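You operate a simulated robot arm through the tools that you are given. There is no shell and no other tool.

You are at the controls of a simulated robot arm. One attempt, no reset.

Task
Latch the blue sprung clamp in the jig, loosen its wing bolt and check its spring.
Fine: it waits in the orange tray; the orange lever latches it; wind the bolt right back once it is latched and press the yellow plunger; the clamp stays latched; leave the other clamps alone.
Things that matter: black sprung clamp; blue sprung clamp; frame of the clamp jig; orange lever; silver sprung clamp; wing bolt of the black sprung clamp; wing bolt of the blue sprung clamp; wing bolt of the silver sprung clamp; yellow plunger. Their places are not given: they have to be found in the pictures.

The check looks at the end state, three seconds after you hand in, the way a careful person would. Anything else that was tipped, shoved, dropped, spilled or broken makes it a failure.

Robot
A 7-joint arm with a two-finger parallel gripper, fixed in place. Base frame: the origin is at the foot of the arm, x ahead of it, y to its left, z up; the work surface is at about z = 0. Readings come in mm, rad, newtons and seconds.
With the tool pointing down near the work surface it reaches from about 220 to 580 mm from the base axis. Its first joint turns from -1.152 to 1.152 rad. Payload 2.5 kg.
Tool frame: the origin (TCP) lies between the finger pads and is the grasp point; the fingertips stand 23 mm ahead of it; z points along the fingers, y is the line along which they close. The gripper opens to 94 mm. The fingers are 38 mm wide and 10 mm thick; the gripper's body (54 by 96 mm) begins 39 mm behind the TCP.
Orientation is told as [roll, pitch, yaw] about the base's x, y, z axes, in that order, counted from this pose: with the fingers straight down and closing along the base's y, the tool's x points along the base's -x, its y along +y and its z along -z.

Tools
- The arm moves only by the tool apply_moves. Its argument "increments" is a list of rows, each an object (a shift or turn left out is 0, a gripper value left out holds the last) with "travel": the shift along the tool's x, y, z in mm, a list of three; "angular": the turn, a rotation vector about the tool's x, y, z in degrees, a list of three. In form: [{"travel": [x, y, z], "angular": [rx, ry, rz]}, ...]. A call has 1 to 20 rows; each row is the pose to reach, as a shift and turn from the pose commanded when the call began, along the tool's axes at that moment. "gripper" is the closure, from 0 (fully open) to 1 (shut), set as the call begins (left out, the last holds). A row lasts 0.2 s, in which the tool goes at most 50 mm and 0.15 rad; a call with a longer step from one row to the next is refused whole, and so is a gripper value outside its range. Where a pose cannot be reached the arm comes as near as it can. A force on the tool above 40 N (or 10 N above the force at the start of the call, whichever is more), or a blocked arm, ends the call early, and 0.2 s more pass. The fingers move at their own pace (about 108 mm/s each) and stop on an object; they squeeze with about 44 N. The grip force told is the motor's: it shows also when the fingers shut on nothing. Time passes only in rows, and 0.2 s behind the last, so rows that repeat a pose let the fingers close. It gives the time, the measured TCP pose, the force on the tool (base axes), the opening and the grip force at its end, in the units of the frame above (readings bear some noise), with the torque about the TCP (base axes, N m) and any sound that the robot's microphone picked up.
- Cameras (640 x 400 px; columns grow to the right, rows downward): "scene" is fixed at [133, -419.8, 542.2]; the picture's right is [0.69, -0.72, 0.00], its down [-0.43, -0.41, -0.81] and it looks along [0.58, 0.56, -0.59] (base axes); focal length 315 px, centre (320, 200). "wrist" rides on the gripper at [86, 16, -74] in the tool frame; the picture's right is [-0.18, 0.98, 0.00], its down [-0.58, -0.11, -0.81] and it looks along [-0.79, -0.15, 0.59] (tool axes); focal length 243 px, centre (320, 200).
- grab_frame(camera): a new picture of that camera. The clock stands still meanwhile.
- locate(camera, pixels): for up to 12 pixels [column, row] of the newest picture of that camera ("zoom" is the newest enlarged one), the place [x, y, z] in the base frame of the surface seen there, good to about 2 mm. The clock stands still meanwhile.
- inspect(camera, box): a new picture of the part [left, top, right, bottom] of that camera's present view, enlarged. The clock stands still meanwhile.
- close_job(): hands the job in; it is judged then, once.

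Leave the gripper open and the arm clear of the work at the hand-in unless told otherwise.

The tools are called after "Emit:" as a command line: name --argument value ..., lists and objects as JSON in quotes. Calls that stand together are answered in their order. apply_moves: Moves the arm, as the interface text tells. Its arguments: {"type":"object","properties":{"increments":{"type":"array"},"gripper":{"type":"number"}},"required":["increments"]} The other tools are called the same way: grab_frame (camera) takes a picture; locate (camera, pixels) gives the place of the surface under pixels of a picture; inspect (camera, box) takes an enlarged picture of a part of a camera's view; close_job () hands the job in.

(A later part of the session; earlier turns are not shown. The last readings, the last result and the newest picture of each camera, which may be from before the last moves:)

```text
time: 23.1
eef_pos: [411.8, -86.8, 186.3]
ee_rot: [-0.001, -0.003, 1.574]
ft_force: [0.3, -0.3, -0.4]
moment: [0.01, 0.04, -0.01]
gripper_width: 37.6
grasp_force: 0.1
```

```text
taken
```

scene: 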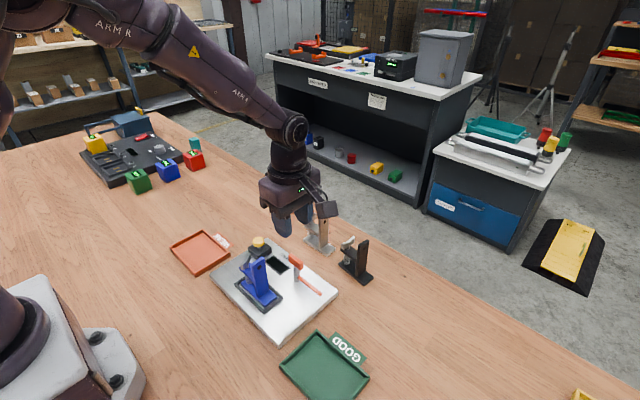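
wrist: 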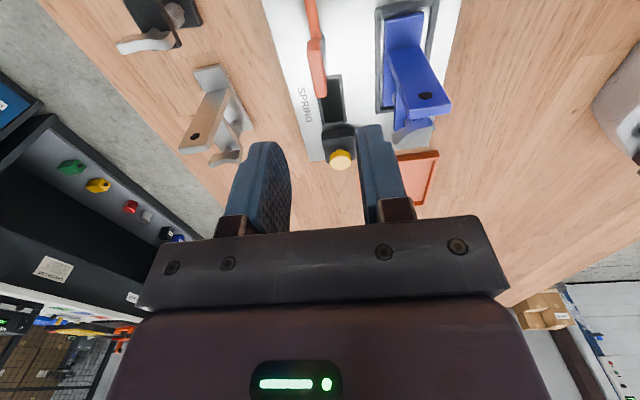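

The tool is above the knob with yaw 1.574. I'll go down to z≈127 and check the alignment.

Emit:
apply_moves --increments '[{"travel": [0, 0, 20]}, {"travel": [0, 0, 40]}, {"travel": [0, 0, 60]}, {"travel": [0, 0, 60]}, {"travel": [0, 0, 60]}]'

Emit:
inspect --camera "scene" --box '[240, 180, 370, 310]'

Emit:
inspect --camera "wrist" --box '[220, 0, 440, 220]'

```text
time: 24.3
eef_pos: [412.6, -85.9, 126.6]
ee_rot: [-0.001, -0.002, 1.573]
ft_force: [0.5, 0.2, -0.6]
moment: [0.01, -0.04, 0.01]
gripper_width: 37.6
grasp_force: 0.1
```

```text
3.08 times, centred on (305, 245) of scene
```

zoom: 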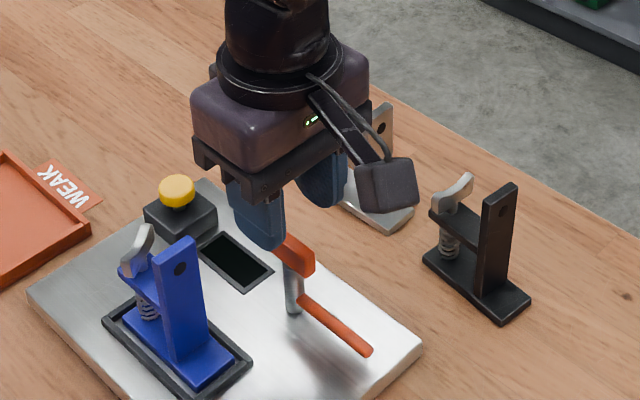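

```text
1.82 times, centred on (330, 110) of wrist
```

zoom: 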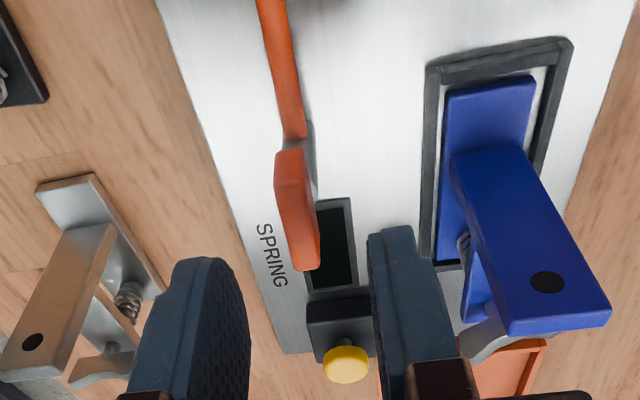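

The knob is lined up between the fingers. I'll go down to z≈84.

Emit:
apply_moves --increments '[{"travel": [0, 0, 12]}, {"travel": [0, 0, 24]}, {"travel": [0, 0, 34]}, {"travel": [0, 0, 42]}, {"travel": [0, 0, 42]}, {"travel": [0, 0, 42]}]'

Emit:
inspect --camera "scene" --box '[250, 210, 350, 310]'

Emit:
inspect --camera "wrist" --box '[220, 0, 440, 220]'

```text
time: 25.7
eef_pos: [412.7, -84.4, 84.9]
ee_rot: [0.0, 0.0, 1.572]
ft_force: [0.0, 0.6, -0.2]
moment: [0.02, 0.02, 0.01]
gripper_width: 37.5
grasp_force: 0.0
```

```text
4.00 times, centred on (300, 260) of scene
```

zoom: 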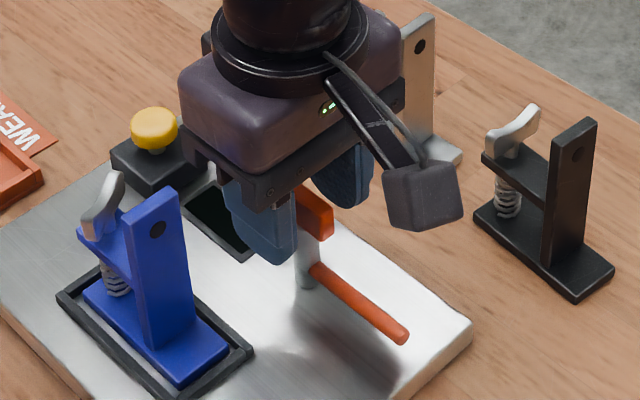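

```text
1.82 times, centred on (330, 110) of wrist
```

zoom: 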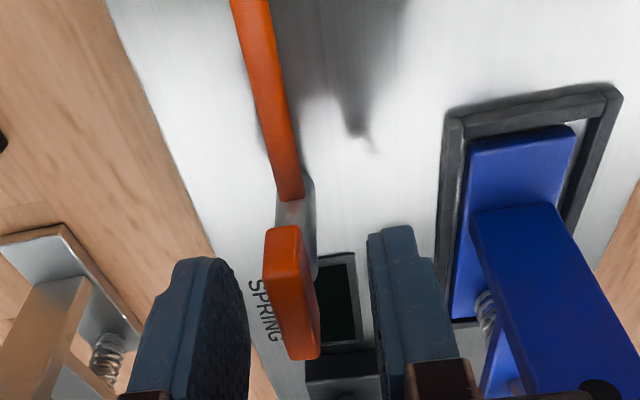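

The knob is between the pads with no contact. I'll nudge by 1 mm to centre on it and close.

Emit:
apply_moves --increments '[{"travel": [0.8, -1, 0]}, {"travel": [0.8, -1, 0]}]'

Emit:
apply_moves --increments '[{"travel": [0, 0, 0]}, {"travel": [0, 0, 0]}, {"travel": [0, 0, 0]}]' --gripper 1

```text
time: 26.3
eef_pos: [415.0, -87.5, 85.7]
ee_rot: [-0.003, -0.001, 1.571]
ft_force: [-0.3, -0.4, -0.4]
moment: [0.02, 0.0, 0.0]
gripper_width: 37.7
grasp_force: 0.0
```

```text
time: 27.1
eef_pos: [414.6, -85.6, 85.4]
ee_rot: [-0.004, -0.001, 1.572]
ft_force: [11.4, -0.4, -9.1]
moment: [0.31, 0.32, -0.16]
gripper_width: 10.0
grasp_force: 44.4
```

The knob is gripped at 10.0 mm. I'll turn −45° about the base z first (tool z +45°) and check the forces.

Emit:
apply_moves --increments '[{"travel": [0, -0.5, 0], "angular": [0, 0, 4]}, {"travel": [0, -0.5, 0], "angular": [0, 0, 10]}, {"travel": [0, -0.5, 0], "angular": [0, 0, 16]}, {"travel": [0, -0.5, 0], "angular": [0, 0, 22]}, {"travel": [0, -0.5, 0], "angular": [0, 0, 28]}, {"travel": [0, -0.5, 0], "angular": [0, 0, 34]}, {"travel": [0, -0.5, 0], "angular": [0, 0, 40]}, {"travel": [0, -0.5, 0], "angular": [0, 0, 45]}, {"travel": [0, -0.5, 0], "angular": [0, 0, 45]}]'

Emit:
inspect --camera "scene" --box '[230, 210, 350, 320]'

```text
time: 29.1
eef_pos: [413.7, -86.0, 86.4]
ee_rot: [0.01, 0.006, 0.787]
ft_force: [-31.8, 5.7, 17.6]
moment: [-0.1, -0.41, 0.07]
gripper_width: 9.6
grasp_force: 45.0
```

```text
3.64 times, centred on (290, 265) of scene
```

zoom: 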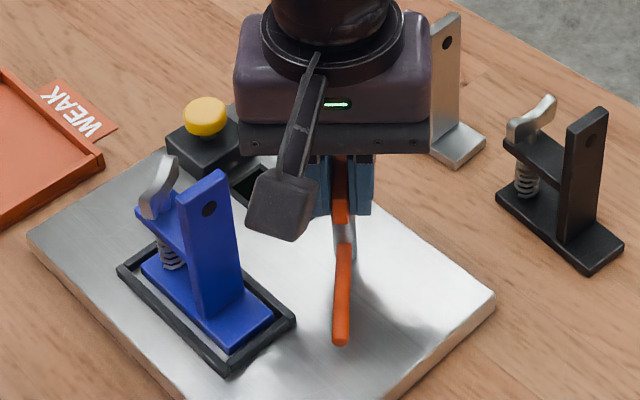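

The lever has followed to 45°, but there is a −32 N sideways load. I'll first ease the tool a few tenths toward −x and up, then continue.

Emit:
apply_moves --increments '[{"travel": [0.25, 0.3, -0.3]}, {"travel": [0.25, 0.3, -0.3]}]'

```text
time: 29.7
eef_pos: [413.0, -85.7, 85.5]
ee_rot: [0.009, 0.003, 0.791]
ft_force: [-22.7, 9.3, 8.3]
moment: [-1.43, 0.77, 0.1]
gripper_width: 10.0
grasp_force: 45.6
```

Emit:
apply_moves --increments '[{"travel": [0.25, 0.6, -0.2]}, {"travel": [0.25, 0.6, -0.2]}]'

```text
time: 30.3
eef_pos: [413.2, -85.6, 87.0]
ee_rot: [0.008, 0.003, 0.787]
ft_force: [-23.7, 7.5, 12.1]
moment: [-1.08, 0.6, 0.04]
gripper_width: 9.9
grasp_force: 44.8
```

The side load stays at about −24 N. I'll open a little to relax, read the force, and re-grip.

Emit:
apply_moves --increments '[{"travel": [0, 0, 0]}, {"travel": [0, 0, 0]}]' --gripper 0.8

Emit:
inspect --camera "wrist" --box '[240, 60, 440, 220]'

```text
time: 30.9
eef_pos: [416.4, -87.3, 86.7]
ee_rot: [-0.001, -0.004, 0.788]
ft_force: [0.3, 0.1, -0.5]
moment: [-0.02, -0.01, 0.03]
gripper_width: 18.5
grasp_force: 0.1
```

```text
2.50 times, centred on (340, 140) of wrist
```

zoom: 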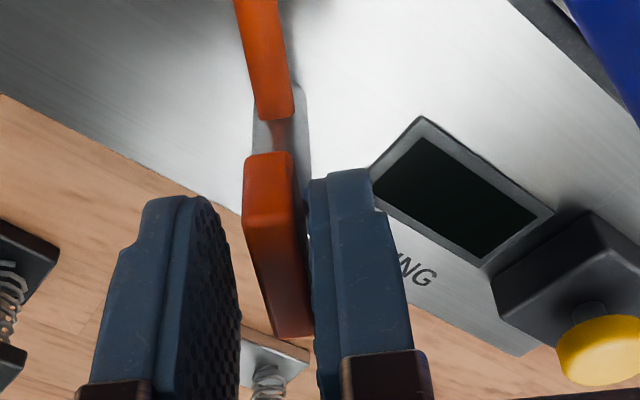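

Free of load, the TCP rests at (416.4, −87.3), about 3 mm off the knob's centre; the picture shows the knob next to the right finger. I'll shift 3 mm along tool +y and close again.

Emit:
apply_moves --increments '[{"travel": [0.8, 1.5, 0]}, {"travel": [0.8, 3, 0]}, {"travel": [0.8, 3, 0]}]'

Emit:
inspect --camera "wrist" --box '[240, 60, 440, 220]'

```text
time: 31.7
eef_pos: [412.1, -84.6, 86.9]
ee_rot: [0.001, -0.002, 0.788]
ft_force: [0.2, 0.5, -0.3]
moment: [0.01, 0.02, -0.04]
gripper_width: 19.0
grasp_force: 0.1
```

```text
2.50 times, centred on (340, 140) of wrist
```

zoom: 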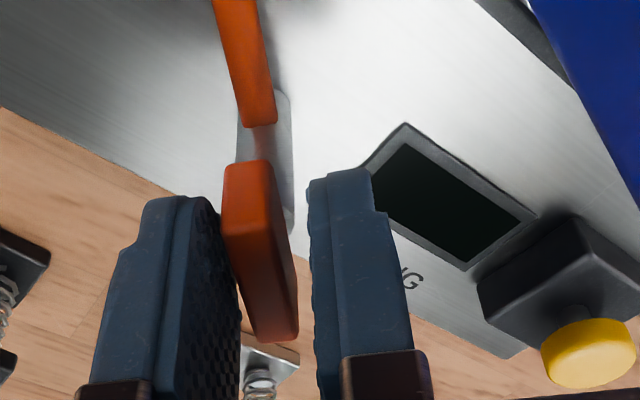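

The knob is now slightly nearer the left finger, so I'll shift back 1.2 mm and grip.

Emit:
apply_moves --increments '[{"travel": [0, -1.2, 0]}, {"travel": [0, -1.2, 0]}]'

Emit:
apply_moves --increments '[{"travel": [0, 0, 0]}, {"travel": [0, 0, 0]}, {"travel": [0, 0, 0]}]' --gripper 1

```text
time: 32.3
eef_pos: [413.8, -85.3, 86.0]
ee_rot: [0.001, -0.001, 0.787]
ft_force: [-0.5, -0.4, -0.4]
moment: [0.01, -0.04, 0.01]
gripper_width: 18.7
grasp_force: 0.0
```

```text
time: 33.1
eef_pos: [412.5, -86.8, 86.7]
ee_rot: [-0.002, -0.003, 0.787]
ft_force: [7.1, -3.2, -6.2]
moment: [-0.03, 0.15, -0.02]
gripper_width: 10.0
grasp_force: 45.1
```

The re-grip leaves only a 7 N load. I'll turn the other 45° about the base z.

Emit:
apply_moves --increments '[{"travel": [0, 0, 0], "angular": [0, 0, 4]}, {"travel": [0, 0, 0], "angular": [0, 0, 10]}, {"travel": [0, 0, 0], "angular": [0, 0, 16]}, {"travel": [0, 0, 0], "angular": [0, 0, 22]}, {"travel": [0, 0, 0], "angular": [0, 0, 28]}, {"travel": [0, 0, 0], "angular": [0, 0, 34]}, {"travel": [0, 0, 0], "angular": [0, 0, 40]}, {"travel": [0, 0, 0], "angular": [0, 0, 45]}, {"travel": [0, 0, 0], "angular": [0, 0, 45]}]'

Emit:
inspect --camera "scene" --box '[220, 210, 350, 320]'

Emit:
grab_frame --camera "wrist"

```text
time: 35.1
eef_pos: [413.5, -83.9, 86.4]
ee_rot: [0.004, 0.003, 0.001]
ft_force: [-18.4, 14.7, 19.8]
moment: [-0.18, -0.89, 0.02]
gripper_width: 9.8
grasp_force: 45.6
```

```text
3.64 times, centred on (285, 265) of scene
```

zoom: 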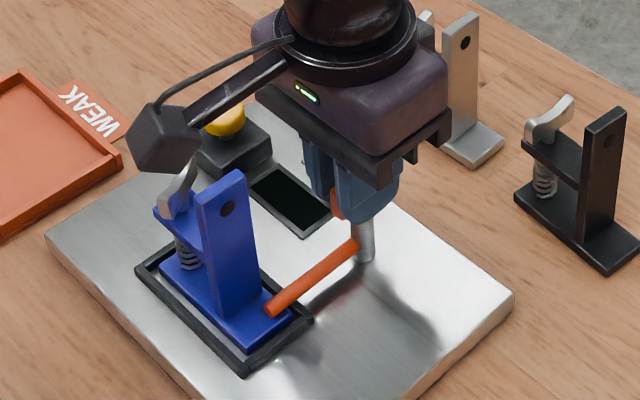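

```text
taken
```

wrist: 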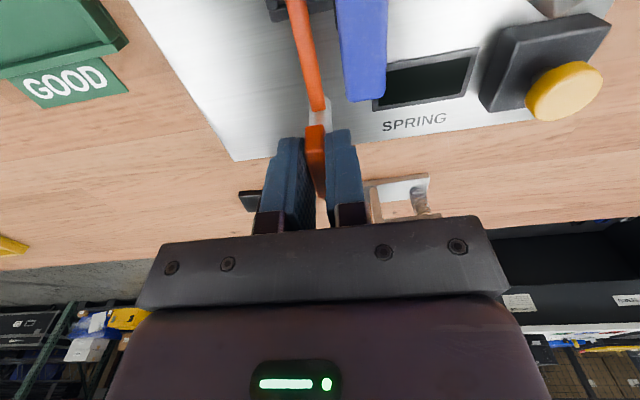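

The lever is now at 90° with its bar over the clamp's tail, and no stop torque is felt yet. I'll ease the side load and turn a few degrees further to feel for an end stop.

Emit:
apply_moves --increments '[{"travel": [1, 0.8, -0.7], "angular": [0, 0, 0]}, {"travel": [1.5, 1.2, -1], "angular": [0, 0, 0]}, {"travel": [1.5, 1.2, -1], "angular": [0, 0, 0]}]'

Emit:
apply_moves --increments '[{"travel": [0, 0, 0], "angular": [0, 0, 2]}, {"travel": [0, 0, 0], "angular": [0, 0, 4]}, {"travel": [0, 0, 0], "angular": [0, 0, 4]}]'

Emit:
inspect --camera "scene" --box '[230, 240, 320, 320]'

```text
time: 35.9
eef_pos: [412.4, -84.5, 85.9]
ee_rot: [0.002, -0.006, 0.002]
ft_force: [18.1, 6.2, -35.5]
moment: [-0.07, 0.01, -0.02]
gripper_width: 9.8
grasp_force: 45.5
```

```text
time: 36.7
eef_pos: [411.2, -83.4, 87.1]
ee_rot: [0.0, -0.001, -0.067]
ft_force: [18.3, 4.8, -33.8]
moment: [-0.06, 0.04, 1.54]
gripper_width: 11.3
grasp_force: 44.9
```

```text
5.00 times, centred on (275, 280) of scene
```

zoom: 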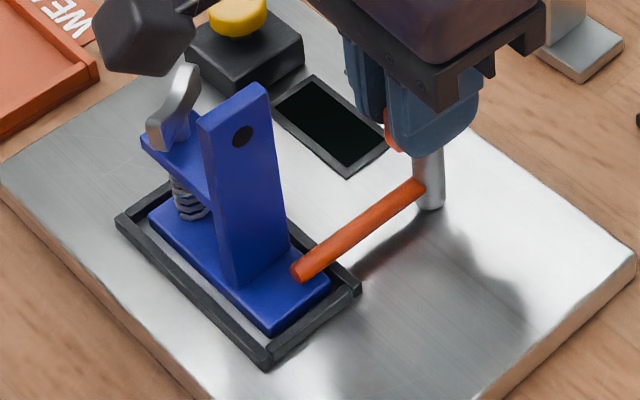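

A 1.5 N·m reaction appears, so the lever is on its end stop at 90°. I'll undo the extra 4°, relieve the vertical load, and open.

Emit:
apply_moves --increments '[{"travel": [-0.7, 0, 0.5], "angular": [0, 0, -2]}, {"travel": [-0.7, 0, 0.6], "angular": [0, 0, -4]}, {"travel": [-0.7, 0, 0.6], "angular": [0, 0, -4]}]'

Emit:
apply_moves --increments '[{"travel": [0, 0, 0]}, {"travel": [0, 0, 0]}, {"travel": [0, 0, 0]}]' --gripper 0.65

Emit:
inspect --camera "wrist" --box '[240, 0, 440, 220]'

```text
time: 37.5
eef_pos: [410.6, -82.9, 87.4]
ee_rot: [0.004, 0.0, 0.002]
ft_force: [8.0, 10.9, 0.5]
moment: [0.07, 0.8, 0.06]
gripper_width: 9.6
grasp_force: 45.0
```

```text
time: 38.3
eef_pos: [410.8, -84.8, 86.2]
ee_rot: [0.002, -0.001, 0.003]
ft_force: [0.9, 0.0, -0.3]
moment: [0.01, 0.01, 0.02]
gripper_width: 33.0
grasp_force: 0.0
```

```text
1.82 times, centred on (340, 110) of wrist
```

zoom: 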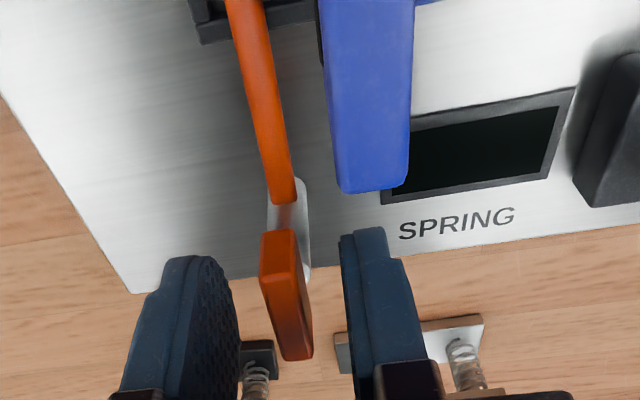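

The lever stays put at 90°. I'll rise 90 mm to clear the knob and look.

Emit:
apply_moves --increments '[{"travel": [0, 0, -10]}, {"travel": [0, 0, -30]}, {"travel": [0, 0, -55]}, {"travel": [0, 0, -80]}, {"travel": [0, 0, -100]}, {"travel": [0, 0, -100]}]'

Emit:
inspect --camera "scene" --box '[210, 220, 340, 330]'

```text
time: 39.7
eef_pos: [411.6, -85.6, 187.5]
ee_rot: [0.002, -0.002, 0.003]
ft_force: [0.6, -0.5, 0.2]
moment: [-0.01, 0.01, 0.03]
gripper_width: 33.0
grasp_force: 0.1
```

```text
3.64 times, centred on (275, 275) of scene
```

zoom: 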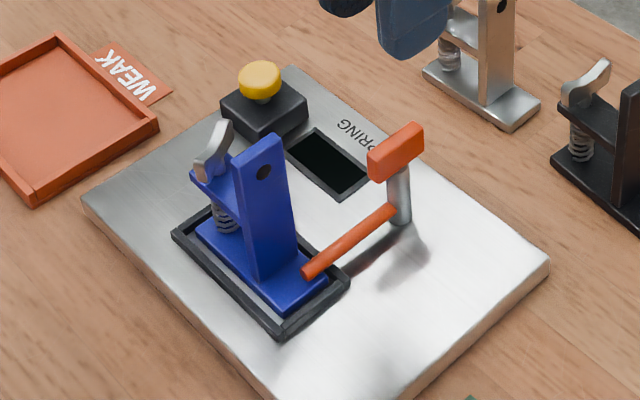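

The bar rests over the clamp's tail, so it is latched. Next is the wing bolt; I'll enlarge and measure it.

Emit:
inspect --camera "scene" --box '[250, 240, 310, 300]'

Emit:
inspect --camera "scene" --box '[255, 248, 300, 290]'

```text
6.67 times, centred on (280, 270) of scene
```

zoom: 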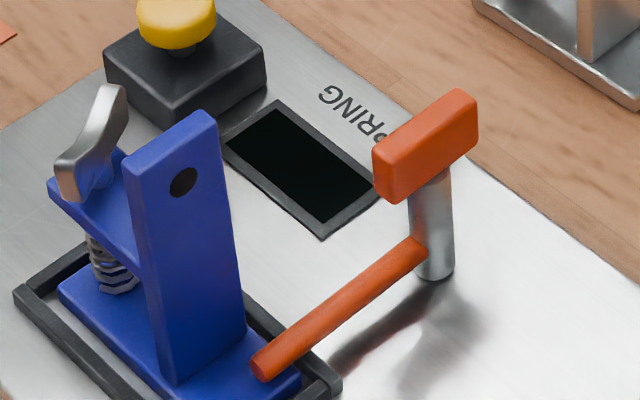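

```text
9.52 times, centred on (278, 269) of scene
```

zoom: 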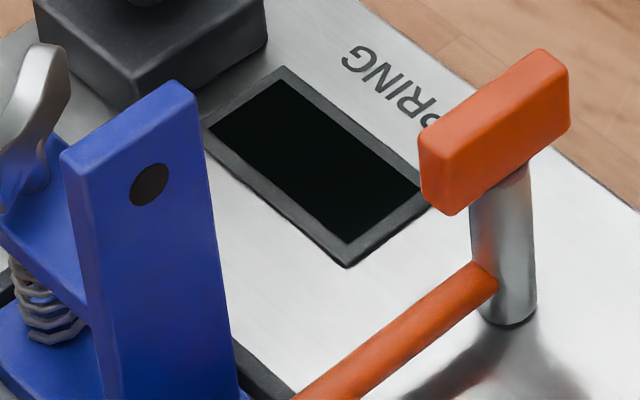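

I'll move back toward the base so the wrist camera can look down at the wing bolt.

Emit:
apply_moves --increments '[{"travel": [22, 10, 0]}, {"travel": [44, 20, 0]}, {"travel": [66, 31, 0]}, {"travel": [88, 42, 0]}, {"travel": [110, 52, 0]}, {"travel": [131.6, 62.6, 0]}, {"travel": [131.6, 62.6, 0]}, {"travel": [131.6, 62.6, 0]}]' --gripper 0.3

Emit:
inspect --camera "wrist" --box '[240, 40, 440, 200]'

```text
time: 41.5
eef_pos: [278.4, -23.3, 190.2]
ee_rot: [0.0, -0.001, 0.0]
ft_force: [-0.8, 0.2, 0.5]
moment: [0.01, 0.03, 0.01]
gripper_width: 65.8
grasp_force: 0.1
```

```text
2.50 times, centred on (340, 120) of wrist
```

zoom: 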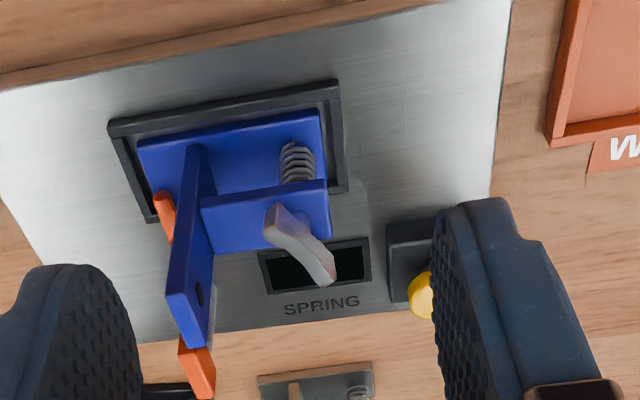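

Emit:
inspect --camera "wrist" --box '[300, 90, 390, 165]'

```text
5.33 times, centred on (345, 128) of wrist
```

zoom: 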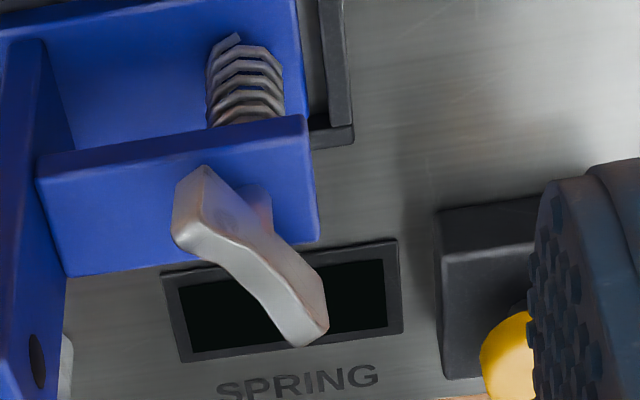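

Emit:
locate --camera "zoom" --pixels '[[178, 230], [205, 175], [190, 210], [215, 238], [240, 258], [265, 285], [285, 315], [302, 338], [322, 318], [290, 265], [255, 215], [230, 195]]'

Emit:
locate --camera "zoom" --pixels '[[262, 200], [268, 225], [250, 240], [225, 225], [275, 260], [200, 225], [310, 325], [295, 330], [75, 255], [295, 225], [55, 185], [300, 150]]'

```text
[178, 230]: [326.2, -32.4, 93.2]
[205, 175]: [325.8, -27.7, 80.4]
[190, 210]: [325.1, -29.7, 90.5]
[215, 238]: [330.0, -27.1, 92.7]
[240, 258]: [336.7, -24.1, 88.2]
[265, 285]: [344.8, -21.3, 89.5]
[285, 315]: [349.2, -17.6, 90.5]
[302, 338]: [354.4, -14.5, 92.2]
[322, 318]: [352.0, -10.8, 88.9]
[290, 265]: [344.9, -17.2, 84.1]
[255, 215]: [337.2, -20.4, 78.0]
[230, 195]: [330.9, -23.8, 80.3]
```

```text
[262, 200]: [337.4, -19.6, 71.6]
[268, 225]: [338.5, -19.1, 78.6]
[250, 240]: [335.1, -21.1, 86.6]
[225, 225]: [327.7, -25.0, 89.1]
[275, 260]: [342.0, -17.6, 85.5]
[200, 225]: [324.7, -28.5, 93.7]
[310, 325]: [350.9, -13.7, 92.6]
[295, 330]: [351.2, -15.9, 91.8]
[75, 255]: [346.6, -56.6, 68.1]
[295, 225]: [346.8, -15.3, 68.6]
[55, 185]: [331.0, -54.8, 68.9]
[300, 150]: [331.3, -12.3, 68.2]
```

Wing bolt measurements: centre about (339.3, −22), wings lying at ~31.5° from +x, z 80–94; the arm's top is at z≈68.5. I'll move above it with yaw +31.5° and an opening of about 30 mm.

Emit:
apply_moves --increments '[{"travel": [-15, 0.3, 0], "angular": [0, 0, -7.5]}, {"travel": [-30, 0.6, 0], "angular": [0, 0, -15]}, {"travel": [-45, 1, 0], "angular": [0, 0, -22.5]}, {"travel": [-60.5, 1.3, 0], "angular": [0, 0, -31.5]}, {"travel": [-60.5, 1.3, 15], "angular": [0, 0, -31.5]}, {"travel": [-60.5, 1.3, 30], "angular": [0, 0, -31.5]}, {"travel": [-60.5, 1.3, 45], "angular": [0, 0, -31.5]}, {"travel": [-60.5, 1.3, 45], "angular": [0, 0, -31.5]}, {"travel": [-60.5, 1.3, 45], "angular": [0, 0, -31.5]}]' --gripper 0.68

Emit:
inspect --camera "wrist" --box '[220, 20, 440, 220]'

Emit:
inspect --camera "scene" --box '[190, 180, 330, 310]'

```text
refused: row 4 steps farther than a row can; nothing moved
```

```text
2.00 times, centred on (330, 120) of wrist
```

zoom: 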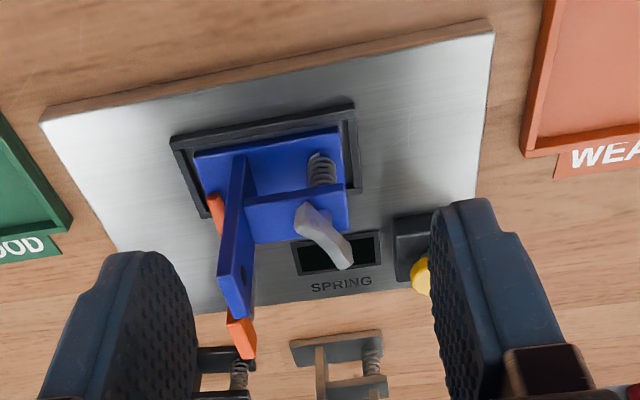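

```text
3.08 times, centred on (260, 245) of scene
```

zoom: 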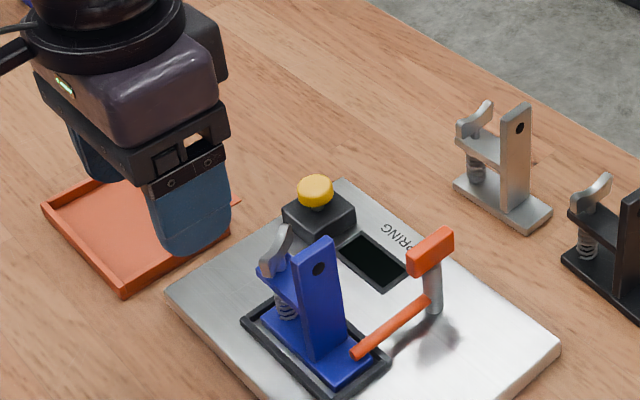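

That call was refused because the last turn step was 9°. I'll repeat it with smaller turn steps.

Emit:
apply_moves --increments '[{"travel": [-12, 0.3, 0], "angular": [0, 0, -6.3]}, {"travel": [-24, 0.6, 0], "angular": [0, 0, -12.6]}, {"travel": [-36, 0.8, 0], "angular": [0, 0, -18.9]}, {"travel": [-48, 1, 0], "angular": [0, 0, -25.2]}, {"travel": [-60.5, 1.3, 0], "angular": [0, 0, -31.5]}, {"travel": [-60.5, 1.3, 15], "angular": [0, 0, -31.5]}, {"travel": [-60.5, 1.3, 30], "angular": [0, 0, -31.5]}, {"travel": [-60.5, 1.3, 45], "angular": [0, 0, -31.5]}, {"travel": [-60.5, 1.3, 45], "angular": [0, 0, -31.5]}, {"travel": [-60.5, 1.3, 45], "angular": [0, 0, -31.5]}]' --gripper 0.68

Emit:
inspect --camera "wrist" --box '[220, 20, 440, 220]'

Emit:
inspect --camera "scene" --box '[190, 180, 330, 310]'

```text
time: 43.7
eef_pos: [338.4, -21.4, 143.8]
ee_rot: [0.0, -0.002, 0.551]
ft_force: [0.3, -0.6, 0.8]
moment: [0.01, 0.0, -0.01]
gripper_width: 30.3
grasp_force: 0.2
```

```text
2.00 times, centred on (330, 120) of wrist
```

zoom: 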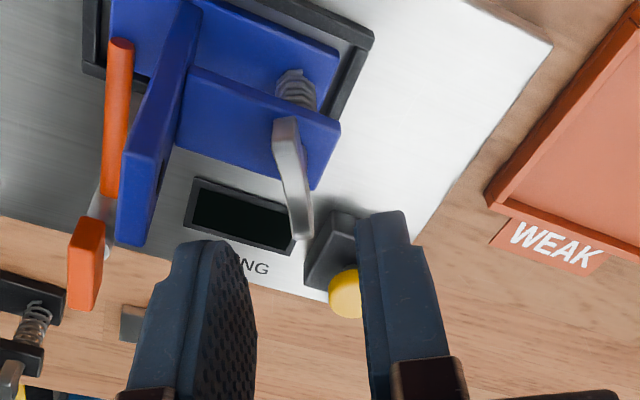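

```text
3.08 times, centred on (260, 245) of scene
```

zoom: 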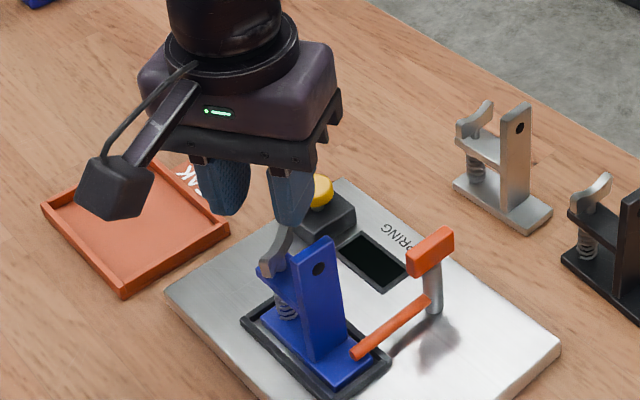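

Yaw is 31.6° and the wing is lined up between the fingers. I'll go down to z≈115 and look again.

Emit:
apply_moves --increments '[{"travel": [0, 0, 10]}, {"travel": [0, 0, 20]}, {"travel": [0, 0, 28]}, {"travel": [0, 0, 28]}, {"travel": [0, 0, 28]}]'

Emit:
inspect --camera "wrist" --box '[240, 40, 420, 220]'

Emit:
inspect --camera "scene" --box '[220, 210, 310, 300]'

```text
time: 44.9
eef_pos: [338.2, -20.6, 114.0]
ee_rot: [-0.001, -0.002, 0.55]
ft_force: [0.0, -0.5, 1.1]
moment: [0.01, 0.04, 0.02]
gripper_width: 29.9
grasp_force: 0.0
```

```text
2.22 times, centred on (330, 130) of wrist
```

zoom: 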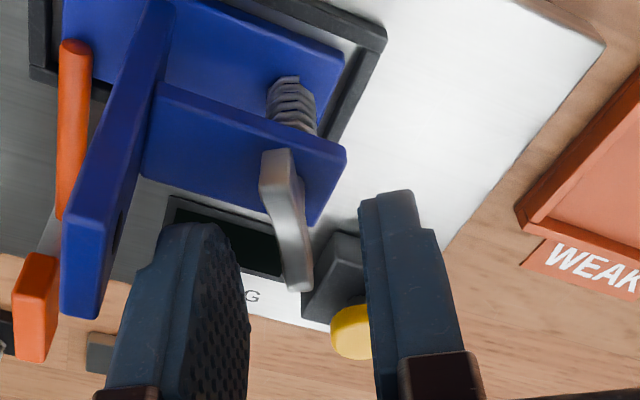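

```text
4.44 times, centred on (265, 255) of scene
```

zoom: 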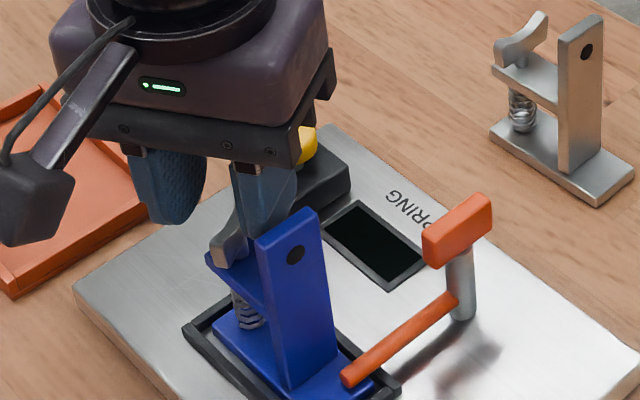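

I'll nudge about 1.3 mm onto the bolt axis and go down so the tips reach z≈76, still above the arm top at 68.5.

Emit:
apply_moves --increments '[{"travel": [-0.25, -1.3, 4]}, {"travel": [-0.25, -1.3, 8]}, {"travel": [-0.25, -1.3, 12]}, {"travel": [-0.25, -1.3, 15]}, {"travel": [-0.25, -1.3, 15]}, {"travel": [-0.25, -1.3, 15]}]'

Emit:
inspect --camera "wrist" --box '[240, 60, 420, 220]'

Emit:
inspect --camera "scene" --box '[220, 210, 310, 300]'

```text
time: 46.3
eef_pos: [341.0, -21.3, 98.9]
ee_rot: [-0.002, -0.001, 0.554]
ft_force: [-0.7, 0.0, 0.6]
moment: [0.03, 0.01, -0.04]
gripper_width: 30.3
grasp_force: 0.1
```

```text
2.50 times, centred on (330, 140) of wrist
```

zoom: 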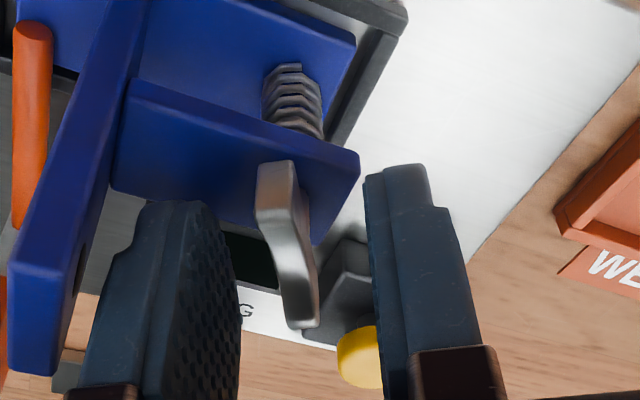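

```text
4.44 times, centred on (265, 255) of scene
```

zoom: 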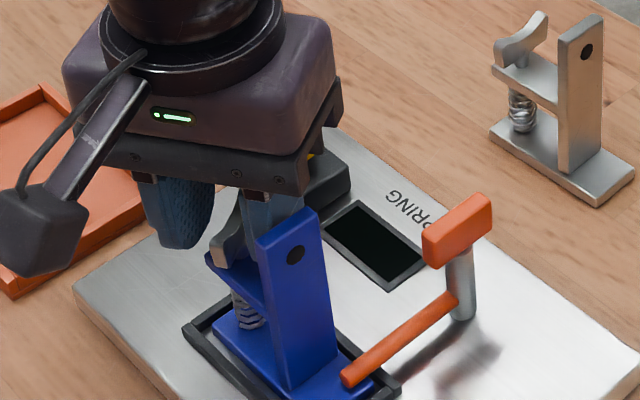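

The wing is between the pads, and the gripper body clears the upright. I'll close on the wing.

Emit:
apply_moves --increments '[{"travel": [0, 0, 0]}, {"travel": [0, 0, 0]}, {"travel": [0, 0, 0]}]' --gripper 1

Emit:
inspect --camera "wrist" --box '[240, 60, 420, 220]'

```text
time: 47.1
eef_pos: [341.3, -21.4, 99.0]
ee_rot: [-0.001, -0.002, 0.551]
ft_force: [0.2, 1.4, -0.5]
moment: [-0.01, 0.03, 0.0]
gripper_width: 6.4
grasp_force: 44.2
```

```text
2.50 times, centred on (330, 140) of wrist
```

zoom: 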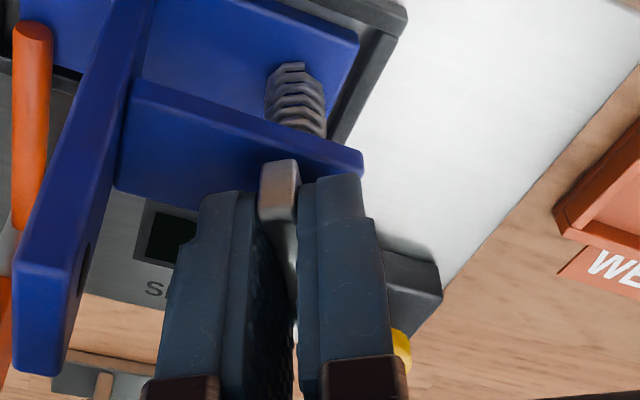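

The wing is gripped at 6.4 mm. I'll turn 30° counter-clockwise (seen from above) and read the torque.

Emit:
apply_moves --increments '[{"travel": [0, 0, 0], "angular": [0, 0, -5]}, {"travel": [0, 0, 0], "angular": [0, 0, -10]}, {"travel": [0, 0, 0], "angular": [0, 0, -15]}, {"travel": [0, 0, 0], "angular": [0, 0, -20]}, {"travel": [0, 0, 0], "angular": [0, 0, -25]}, {"travel": [0, 0, 0], "angular": [0, 0, -30]}, {"travel": [0, 0, 0], "angular": [0, 0, -30]}]'

Emit:
inspect --camera "wrist" --box '[240, 60, 420, 220]'

Emit:
inspect --camera "scene" --box '[220, 210, 310, 300]'

```text
time: 48.7
eef_pos: [342.0, -21.9, 97.7]
ee_rot: [-0.001, -0.003, 1.076]
ft_force: [-1.0, 0.1, 1.2]
moment: [-0.13, 0.1, 0.02]
gripper_width: 6.5
grasp_force: 43.9
```

```text
2.50 times, centred on (330, 140) of wrist
```

zoom: 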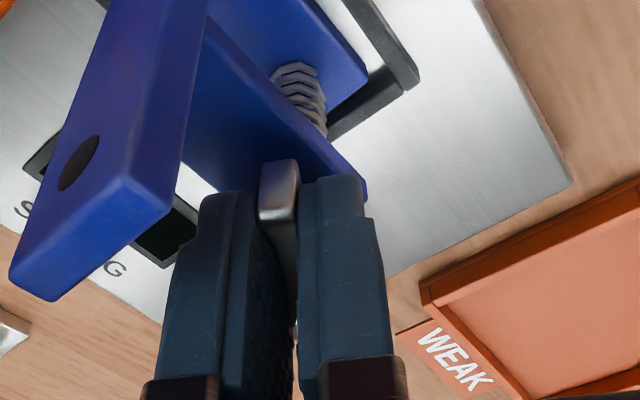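

```text
4.44 times, centred on (265, 255) of scene
```

zoom: 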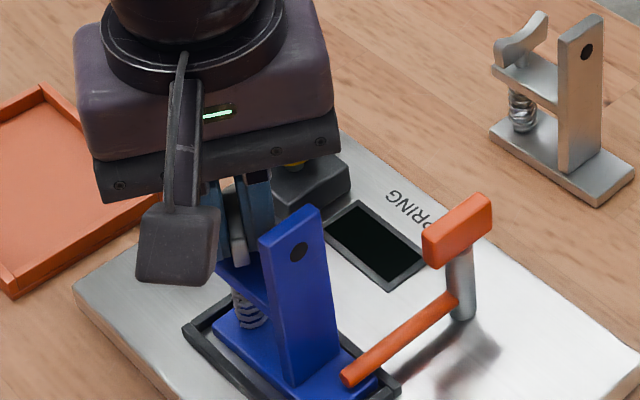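

The wing follows with little torque. I'll carry on another 84° counter-clockwise.

Emit:
apply_moves --increments '[{"angular": [0, 0, -6]}, {"angular": [0, 0, -12]}, {"angular": [0, 0, -18]}, {"angular": [0, 0, -24]}, {"angular": [0, 0, -30]}, {"angular": [0, 0, -36]}, {"angular": [0, 0, -42]}, {"angular": [0, 0, -48]}, {"angular": [0, 0, -54]}, {"angular": [0, 0, -60]}, {"angular": [0, 0, -66]}, {"angular": [0, 0, -72]}, {"angular": [0, 0, -78]}, {"angular": [0, 0, -84]}, {"angular": [0, 0, -84]}]'

Emit:
inspect --camera "wrist" --box '[240, 60, 420, 220]'

Emit:
inspect --camera "scene" --box '[220, 210, 310, 300]'

```text
time: 51.9
eef_pos: [341.1, -22.7, 99.3]
ee_rot: [-0.003, -0.001, 2.543]
ft_force: [-0.8, -0.7, 3.0]
moment: [0.06, 0.16, 0.02]
gripper_width: 6.2
grasp_force: 44.4
```

```text
2.50 times, centred on (330, 140) of wrist
```

zoom: 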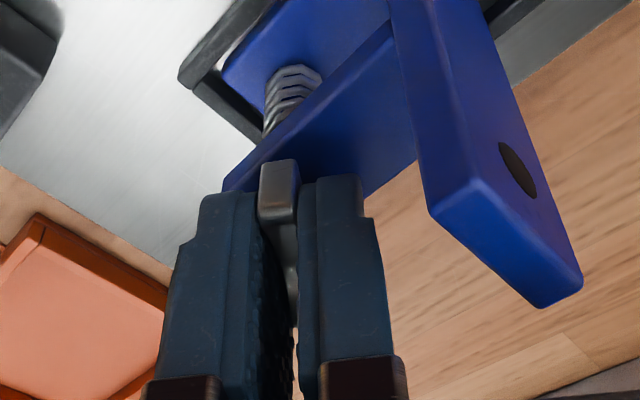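

```text
4.44 times, centred on (265, 255) of scene
```

zoom: 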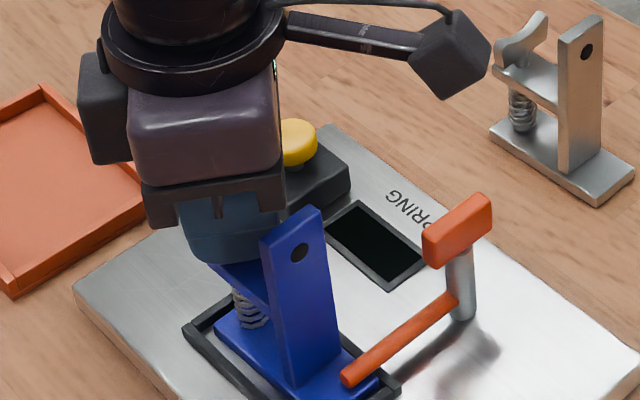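

The bolt has turned about 114° so far and yaw is at 146°. I'll open slightly, rise above the wing, and turn the hand back to re-grip.

Emit:
apply_moves --increments '[{"travel": [0, 0, 0]}, {"travel": [0, 0, -8]}, {"travel": [0, 0, -18]}, {"travel": [0, 0, -28]}, {"travel": [0, 0, -28], "angular": [0, 0, 8]}, {"travel": [0, 0, -28], "angular": [0, 0, 16]}, {"travel": [0, 0, -28], "angular": [0, 0, 24]}, {"travel": [0, 0, -28], "angular": [0, 0, 32]}, {"travel": [0, 0, -28], "angular": [0, 0, 40]}, {"travel": [0, 0, -28], "angular": [0, 0, 48]}, {"travel": [0, 0, -28], "angular": [0, 0, 56]}, {"travel": [0, 0, -28], "angular": [0, 0, 64]}, {"travel": [0, 0, -28], "angular": [0, 0, 72]}, {"travel": [0, 0, -28], "angular": [0, 0, 80]}, {"travel": [0, 0, -28], "angular": [0, 0, 88]}, {"travel": [0, 0, -28], "angular": [0, 0, 96]}, {"travel": [0, 0, -28], "angular": [0, 0, 104]}, {"travel": [0, 0, -28], "angular": [0, 0, 112]}, {"travel": [0, 0, -28], "angular": [0, 0, 112]}]' --gripper 0.75

Emit:
inspect --camera "wrist" --box '[240, 40, 420, 220]'

Emit:
inspect --camera "scene" --box '[220, 210, 310, 300]'

```text
time: 55.9
eef_pos: [342.0, -21.6, 126.4]
ee_rot: [0.001, -0.002, 0.584]
ft_force: [0.1, 0.1, 0.2]
moment: [0.03, -0.03, 0.0]
gripper_width: 23.4
grasp_force: 0.0
```

```text
2.22 times, centred on (330, 130) of wrist
```

zoom: 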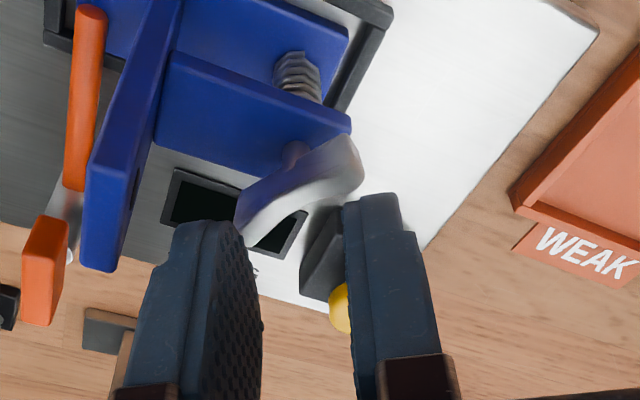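

```text
4.44 times, centred on (265, 255) of scene
```

zoom: 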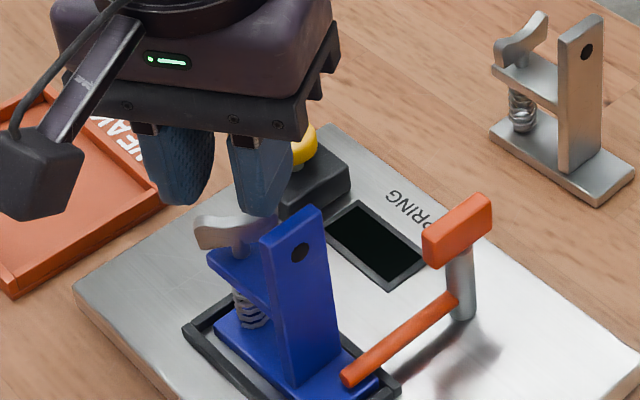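

The wing has turned to about 146° and its stem shows above the arm. I'll measure the wing's height.

Emit:
inspect --camera "wrist" --box '[290, 70, 370, 160]'

```text
4.44 times, centred on (330, 115) of wrist
```

zoom: 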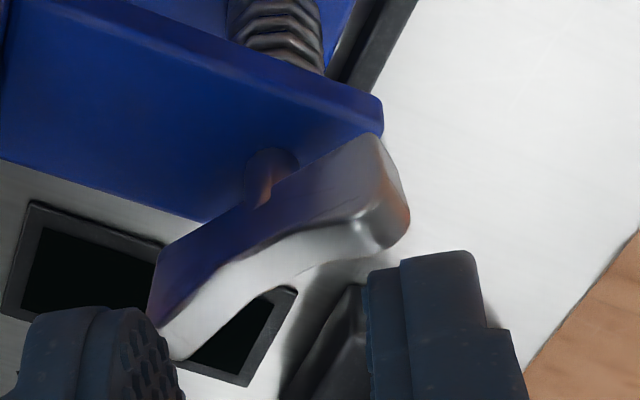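

Emit:
locate --camera "zoom" --pixels '[[365, 225], [375, 245], [330, 235], [260, 265], [220, 300], [175, 345], [160, 310], [375, 150], [270, 170], [100, 150], [350, 110], [300, 200]]'

```text
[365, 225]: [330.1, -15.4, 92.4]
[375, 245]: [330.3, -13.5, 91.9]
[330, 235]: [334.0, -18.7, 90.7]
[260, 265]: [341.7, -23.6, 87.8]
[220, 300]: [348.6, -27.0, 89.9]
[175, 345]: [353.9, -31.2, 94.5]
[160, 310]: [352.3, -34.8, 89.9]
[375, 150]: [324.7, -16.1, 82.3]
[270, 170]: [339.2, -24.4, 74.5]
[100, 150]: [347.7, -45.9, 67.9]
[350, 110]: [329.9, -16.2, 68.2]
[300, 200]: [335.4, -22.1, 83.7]
```

The wing top is still at about z 93, so the rise per turn is small. I'll turn the hand back another 68° to yaw −34°, in line with the wing, and go down again.

Emit:
apply_moves --increments '[{"angular": [0, 0, 7.5]}, {"angular": [0, 0, 15]}, {"angular": [0, 0, 22.5]}, {"angular": [0, 0, 30]}, {"angular": [0, 0, 37.5]}, {"angular": [0, 0, 45]}, {"angular": [0, 0, 52.5]}, {"angular": [0, 0, 60]}, {"angular": [0, 0, 68]}, {"angular": [0, 0, 68]}, {"angular": [0, 0, 68]}]'

Emit:
inspect --camera "wrist" --box '[240, 40, 420, 220]'

```text
time: 58.3
eef_pos: [342.8, -21.7, 126.4]
ee_rot: [0.001, -0.001, -0.602]
ft_force: [0.1, 0.4, -0.1]
moment: [0.0, 0.0, 0.01]
gripper_width: 23.4
grasp_force: 0.0
```

```text
2.22 times, centred on (330, 130) of wrist
```

zoom: 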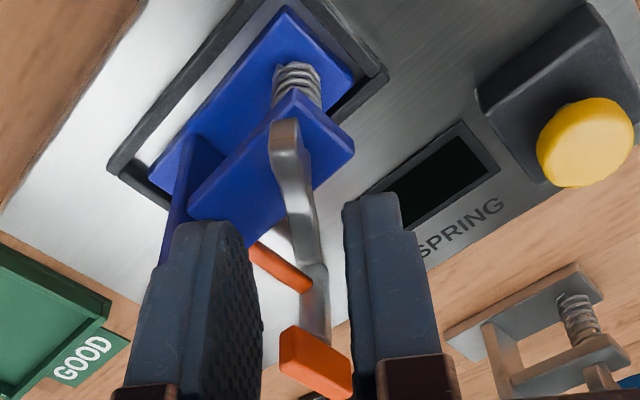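

The fingers straddle the wing. I'll go down 28 mm, then close.

Emit:
apply_moves --increments '[{"travel": [0, 0, 8]}, {"travel": [0, 0, 16]}, {"travel": [0, 0, 24]}, {"travel": [0, 0, 28]}, {"travel": [0, 0, 28]}]'

Emit:
apply_moves --increments '[{"travel": [0, 0, 0]}, {"travel": [0, 0, 0]}]' --gripper 1

```text
time: 59.5
eef_pos: [341.5, -20.9, 96.7]
ee_rot: [0.0, 0.001, -0.599]
ft_force: [0.5, -0.4, -0.2]
moment: [0.02, 0.01, 0.0]
gripper_width: 23.6
grasp_force: 0.1
```

```text
time: 60.1
eef_pos: [342.3, -21.6, 97.7]
ee_rot: [0.002, -0.002, -0.6]
ft_force: [-0.9, -1.1, 0.4]
moment: [-0.01, 0.01, 0.01]
gripper_width: 6.6
grasp_force: 44.4
```

The wing is gripped again at 6.6 mm. I'll turn 152° counter-clockwise with a slight rise and watch the torque.

Emit:
apply_moves --increments '[{"angular": [0, 0, -8]}, {"angular": [0, 0, -16]}, {"angular": [0, 0, -24]}, {"angular": [0, 0, -32]}, {"angular": [0, 0, -40]}, {"angular": [0, 0, -48]}, {"angular": [0, 0, -56]}, {"angular": [0, 0, -64]}, {"angular": [0, 0, -72]}, {"angular": [0, 0, -80]}, {"angular": [0, 0, -88]}, {"angular": [0, 0, -96]}, {"angular": [0, 0, -104]}, {"angular": [0, 0, -112]}, {"angular": [0, 0, -120]}, {"angular": [0, 0, -128]}, {"angular": [0, 0, -136]}, {"angular": [0, 0, -144]}, {"angular": [0, 0, -152]}, {"angular": [0, 0, -152]}]'

```text
time: 64.3
eef_pos: [343.6, -21.7, 98.5]
ee_rot: [-0.006, 0.002, 2.057]
ft_force: [-0.1, -1.3, 0.2]
moment: [-0.05, -0.04, 0.02]
gripper_width: 33.9
grasp_force: 44.0
```

The opening now reads 33.9 mm: the wing stopped turning and the fingers rode round onto its ends. So the bolt met a stop somewhere. I'll look before doing anything.

Emit:
inspect --camera "wrist" --box '[220, 40, 440, 220]'

Emit:
inspect --camera "scene" --box '[210, 200, 330, 310]'

```text
2.22 times, centred on (330, 130) of wrist
```

zoom: 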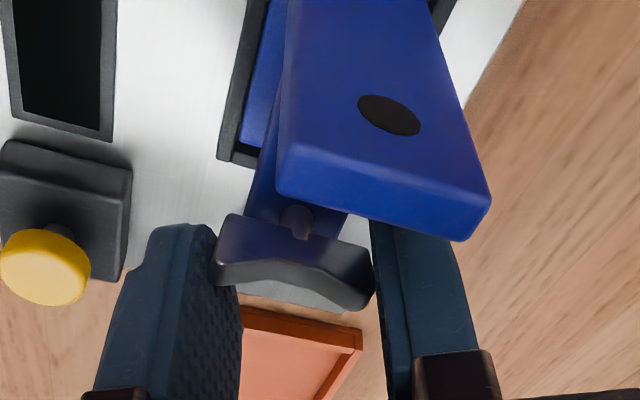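

```text
3.64 times, centred on (270, 255) of scene
```

zoom: 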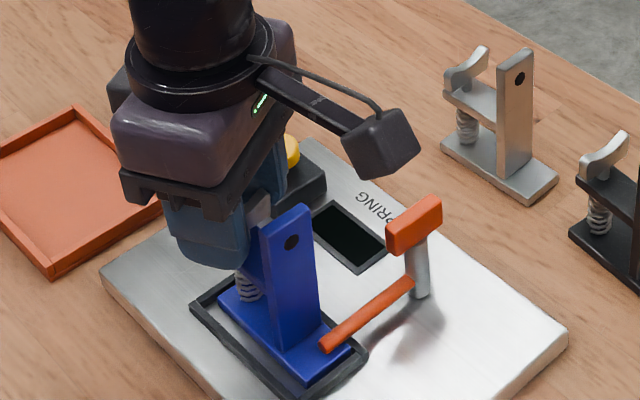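

The fingers hold the wing by its ends. I'll open to about 42 mm, rise, and measure where the wing now points.

Emit:
apply_moves --increments '[{"travel": [0, 0, 0]}, {"travel": [0, 0, 0]}, {"travel": [0, 0, -8]}, {"travel": [0, 0, -18]}, {"travel": [0, 0, -28]}, {"travel": [0, 0, -28]}]' --gripper 0.55

Emit:
inspect --camera "wrist" --box '[260, 60, 420, 180]'

Emit:
inspect --camera "scene" --box '[220, 220, 310, 310]'

```text
time: 65.7
eef_pos: [341.6, -21.6, 127.2]
ee_rot: [-0.002, -0.001, 2.053]
ft_force: [-0.2, 0.1, 0.3]
moment: [0.02, 0.04, 0.0]
gripper_width: 42.3
grasp_force: 0.0
```

```text
3.33 times, centred on (340, 120) of wrist
```

zoom: 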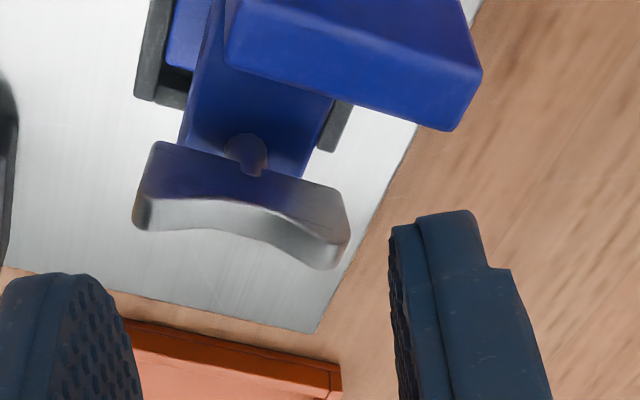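

```text
4.44 times, centred on (265, 265) of scene
```

zoom: 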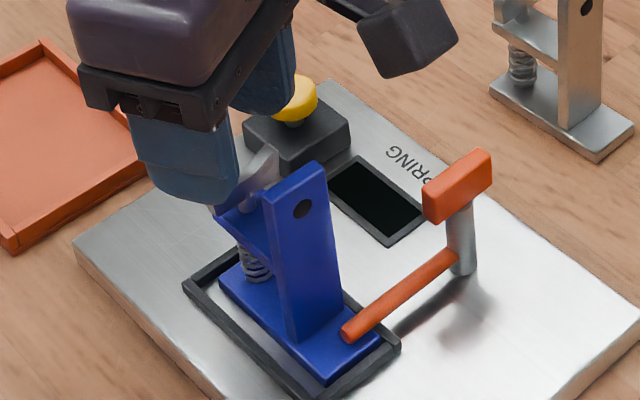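

Emit:
inspect --camera "wrist" --box '[280, 80, 360, 150]'

Emit:
locate --camera "zoom" --pixels '[[160, 210], [180, 225], [260, 235], [320, 250], [380, 270], [440, 310], [480, 330], [280, 160], [170, 130], [510, 220], [350, 190], [250, 90]]'

```text
5.71 times, centred on (320, 115) of wrist
```

zoom: 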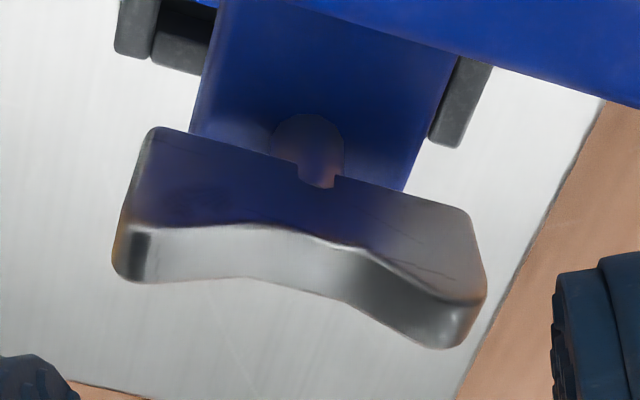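

```text
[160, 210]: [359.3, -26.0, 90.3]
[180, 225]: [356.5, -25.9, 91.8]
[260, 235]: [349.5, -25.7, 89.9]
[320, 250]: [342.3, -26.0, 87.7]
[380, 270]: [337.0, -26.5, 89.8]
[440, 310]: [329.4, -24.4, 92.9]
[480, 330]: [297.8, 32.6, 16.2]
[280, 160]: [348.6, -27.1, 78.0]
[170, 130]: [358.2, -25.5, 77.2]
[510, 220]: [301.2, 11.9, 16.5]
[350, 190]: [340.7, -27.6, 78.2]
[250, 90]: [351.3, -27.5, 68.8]
```

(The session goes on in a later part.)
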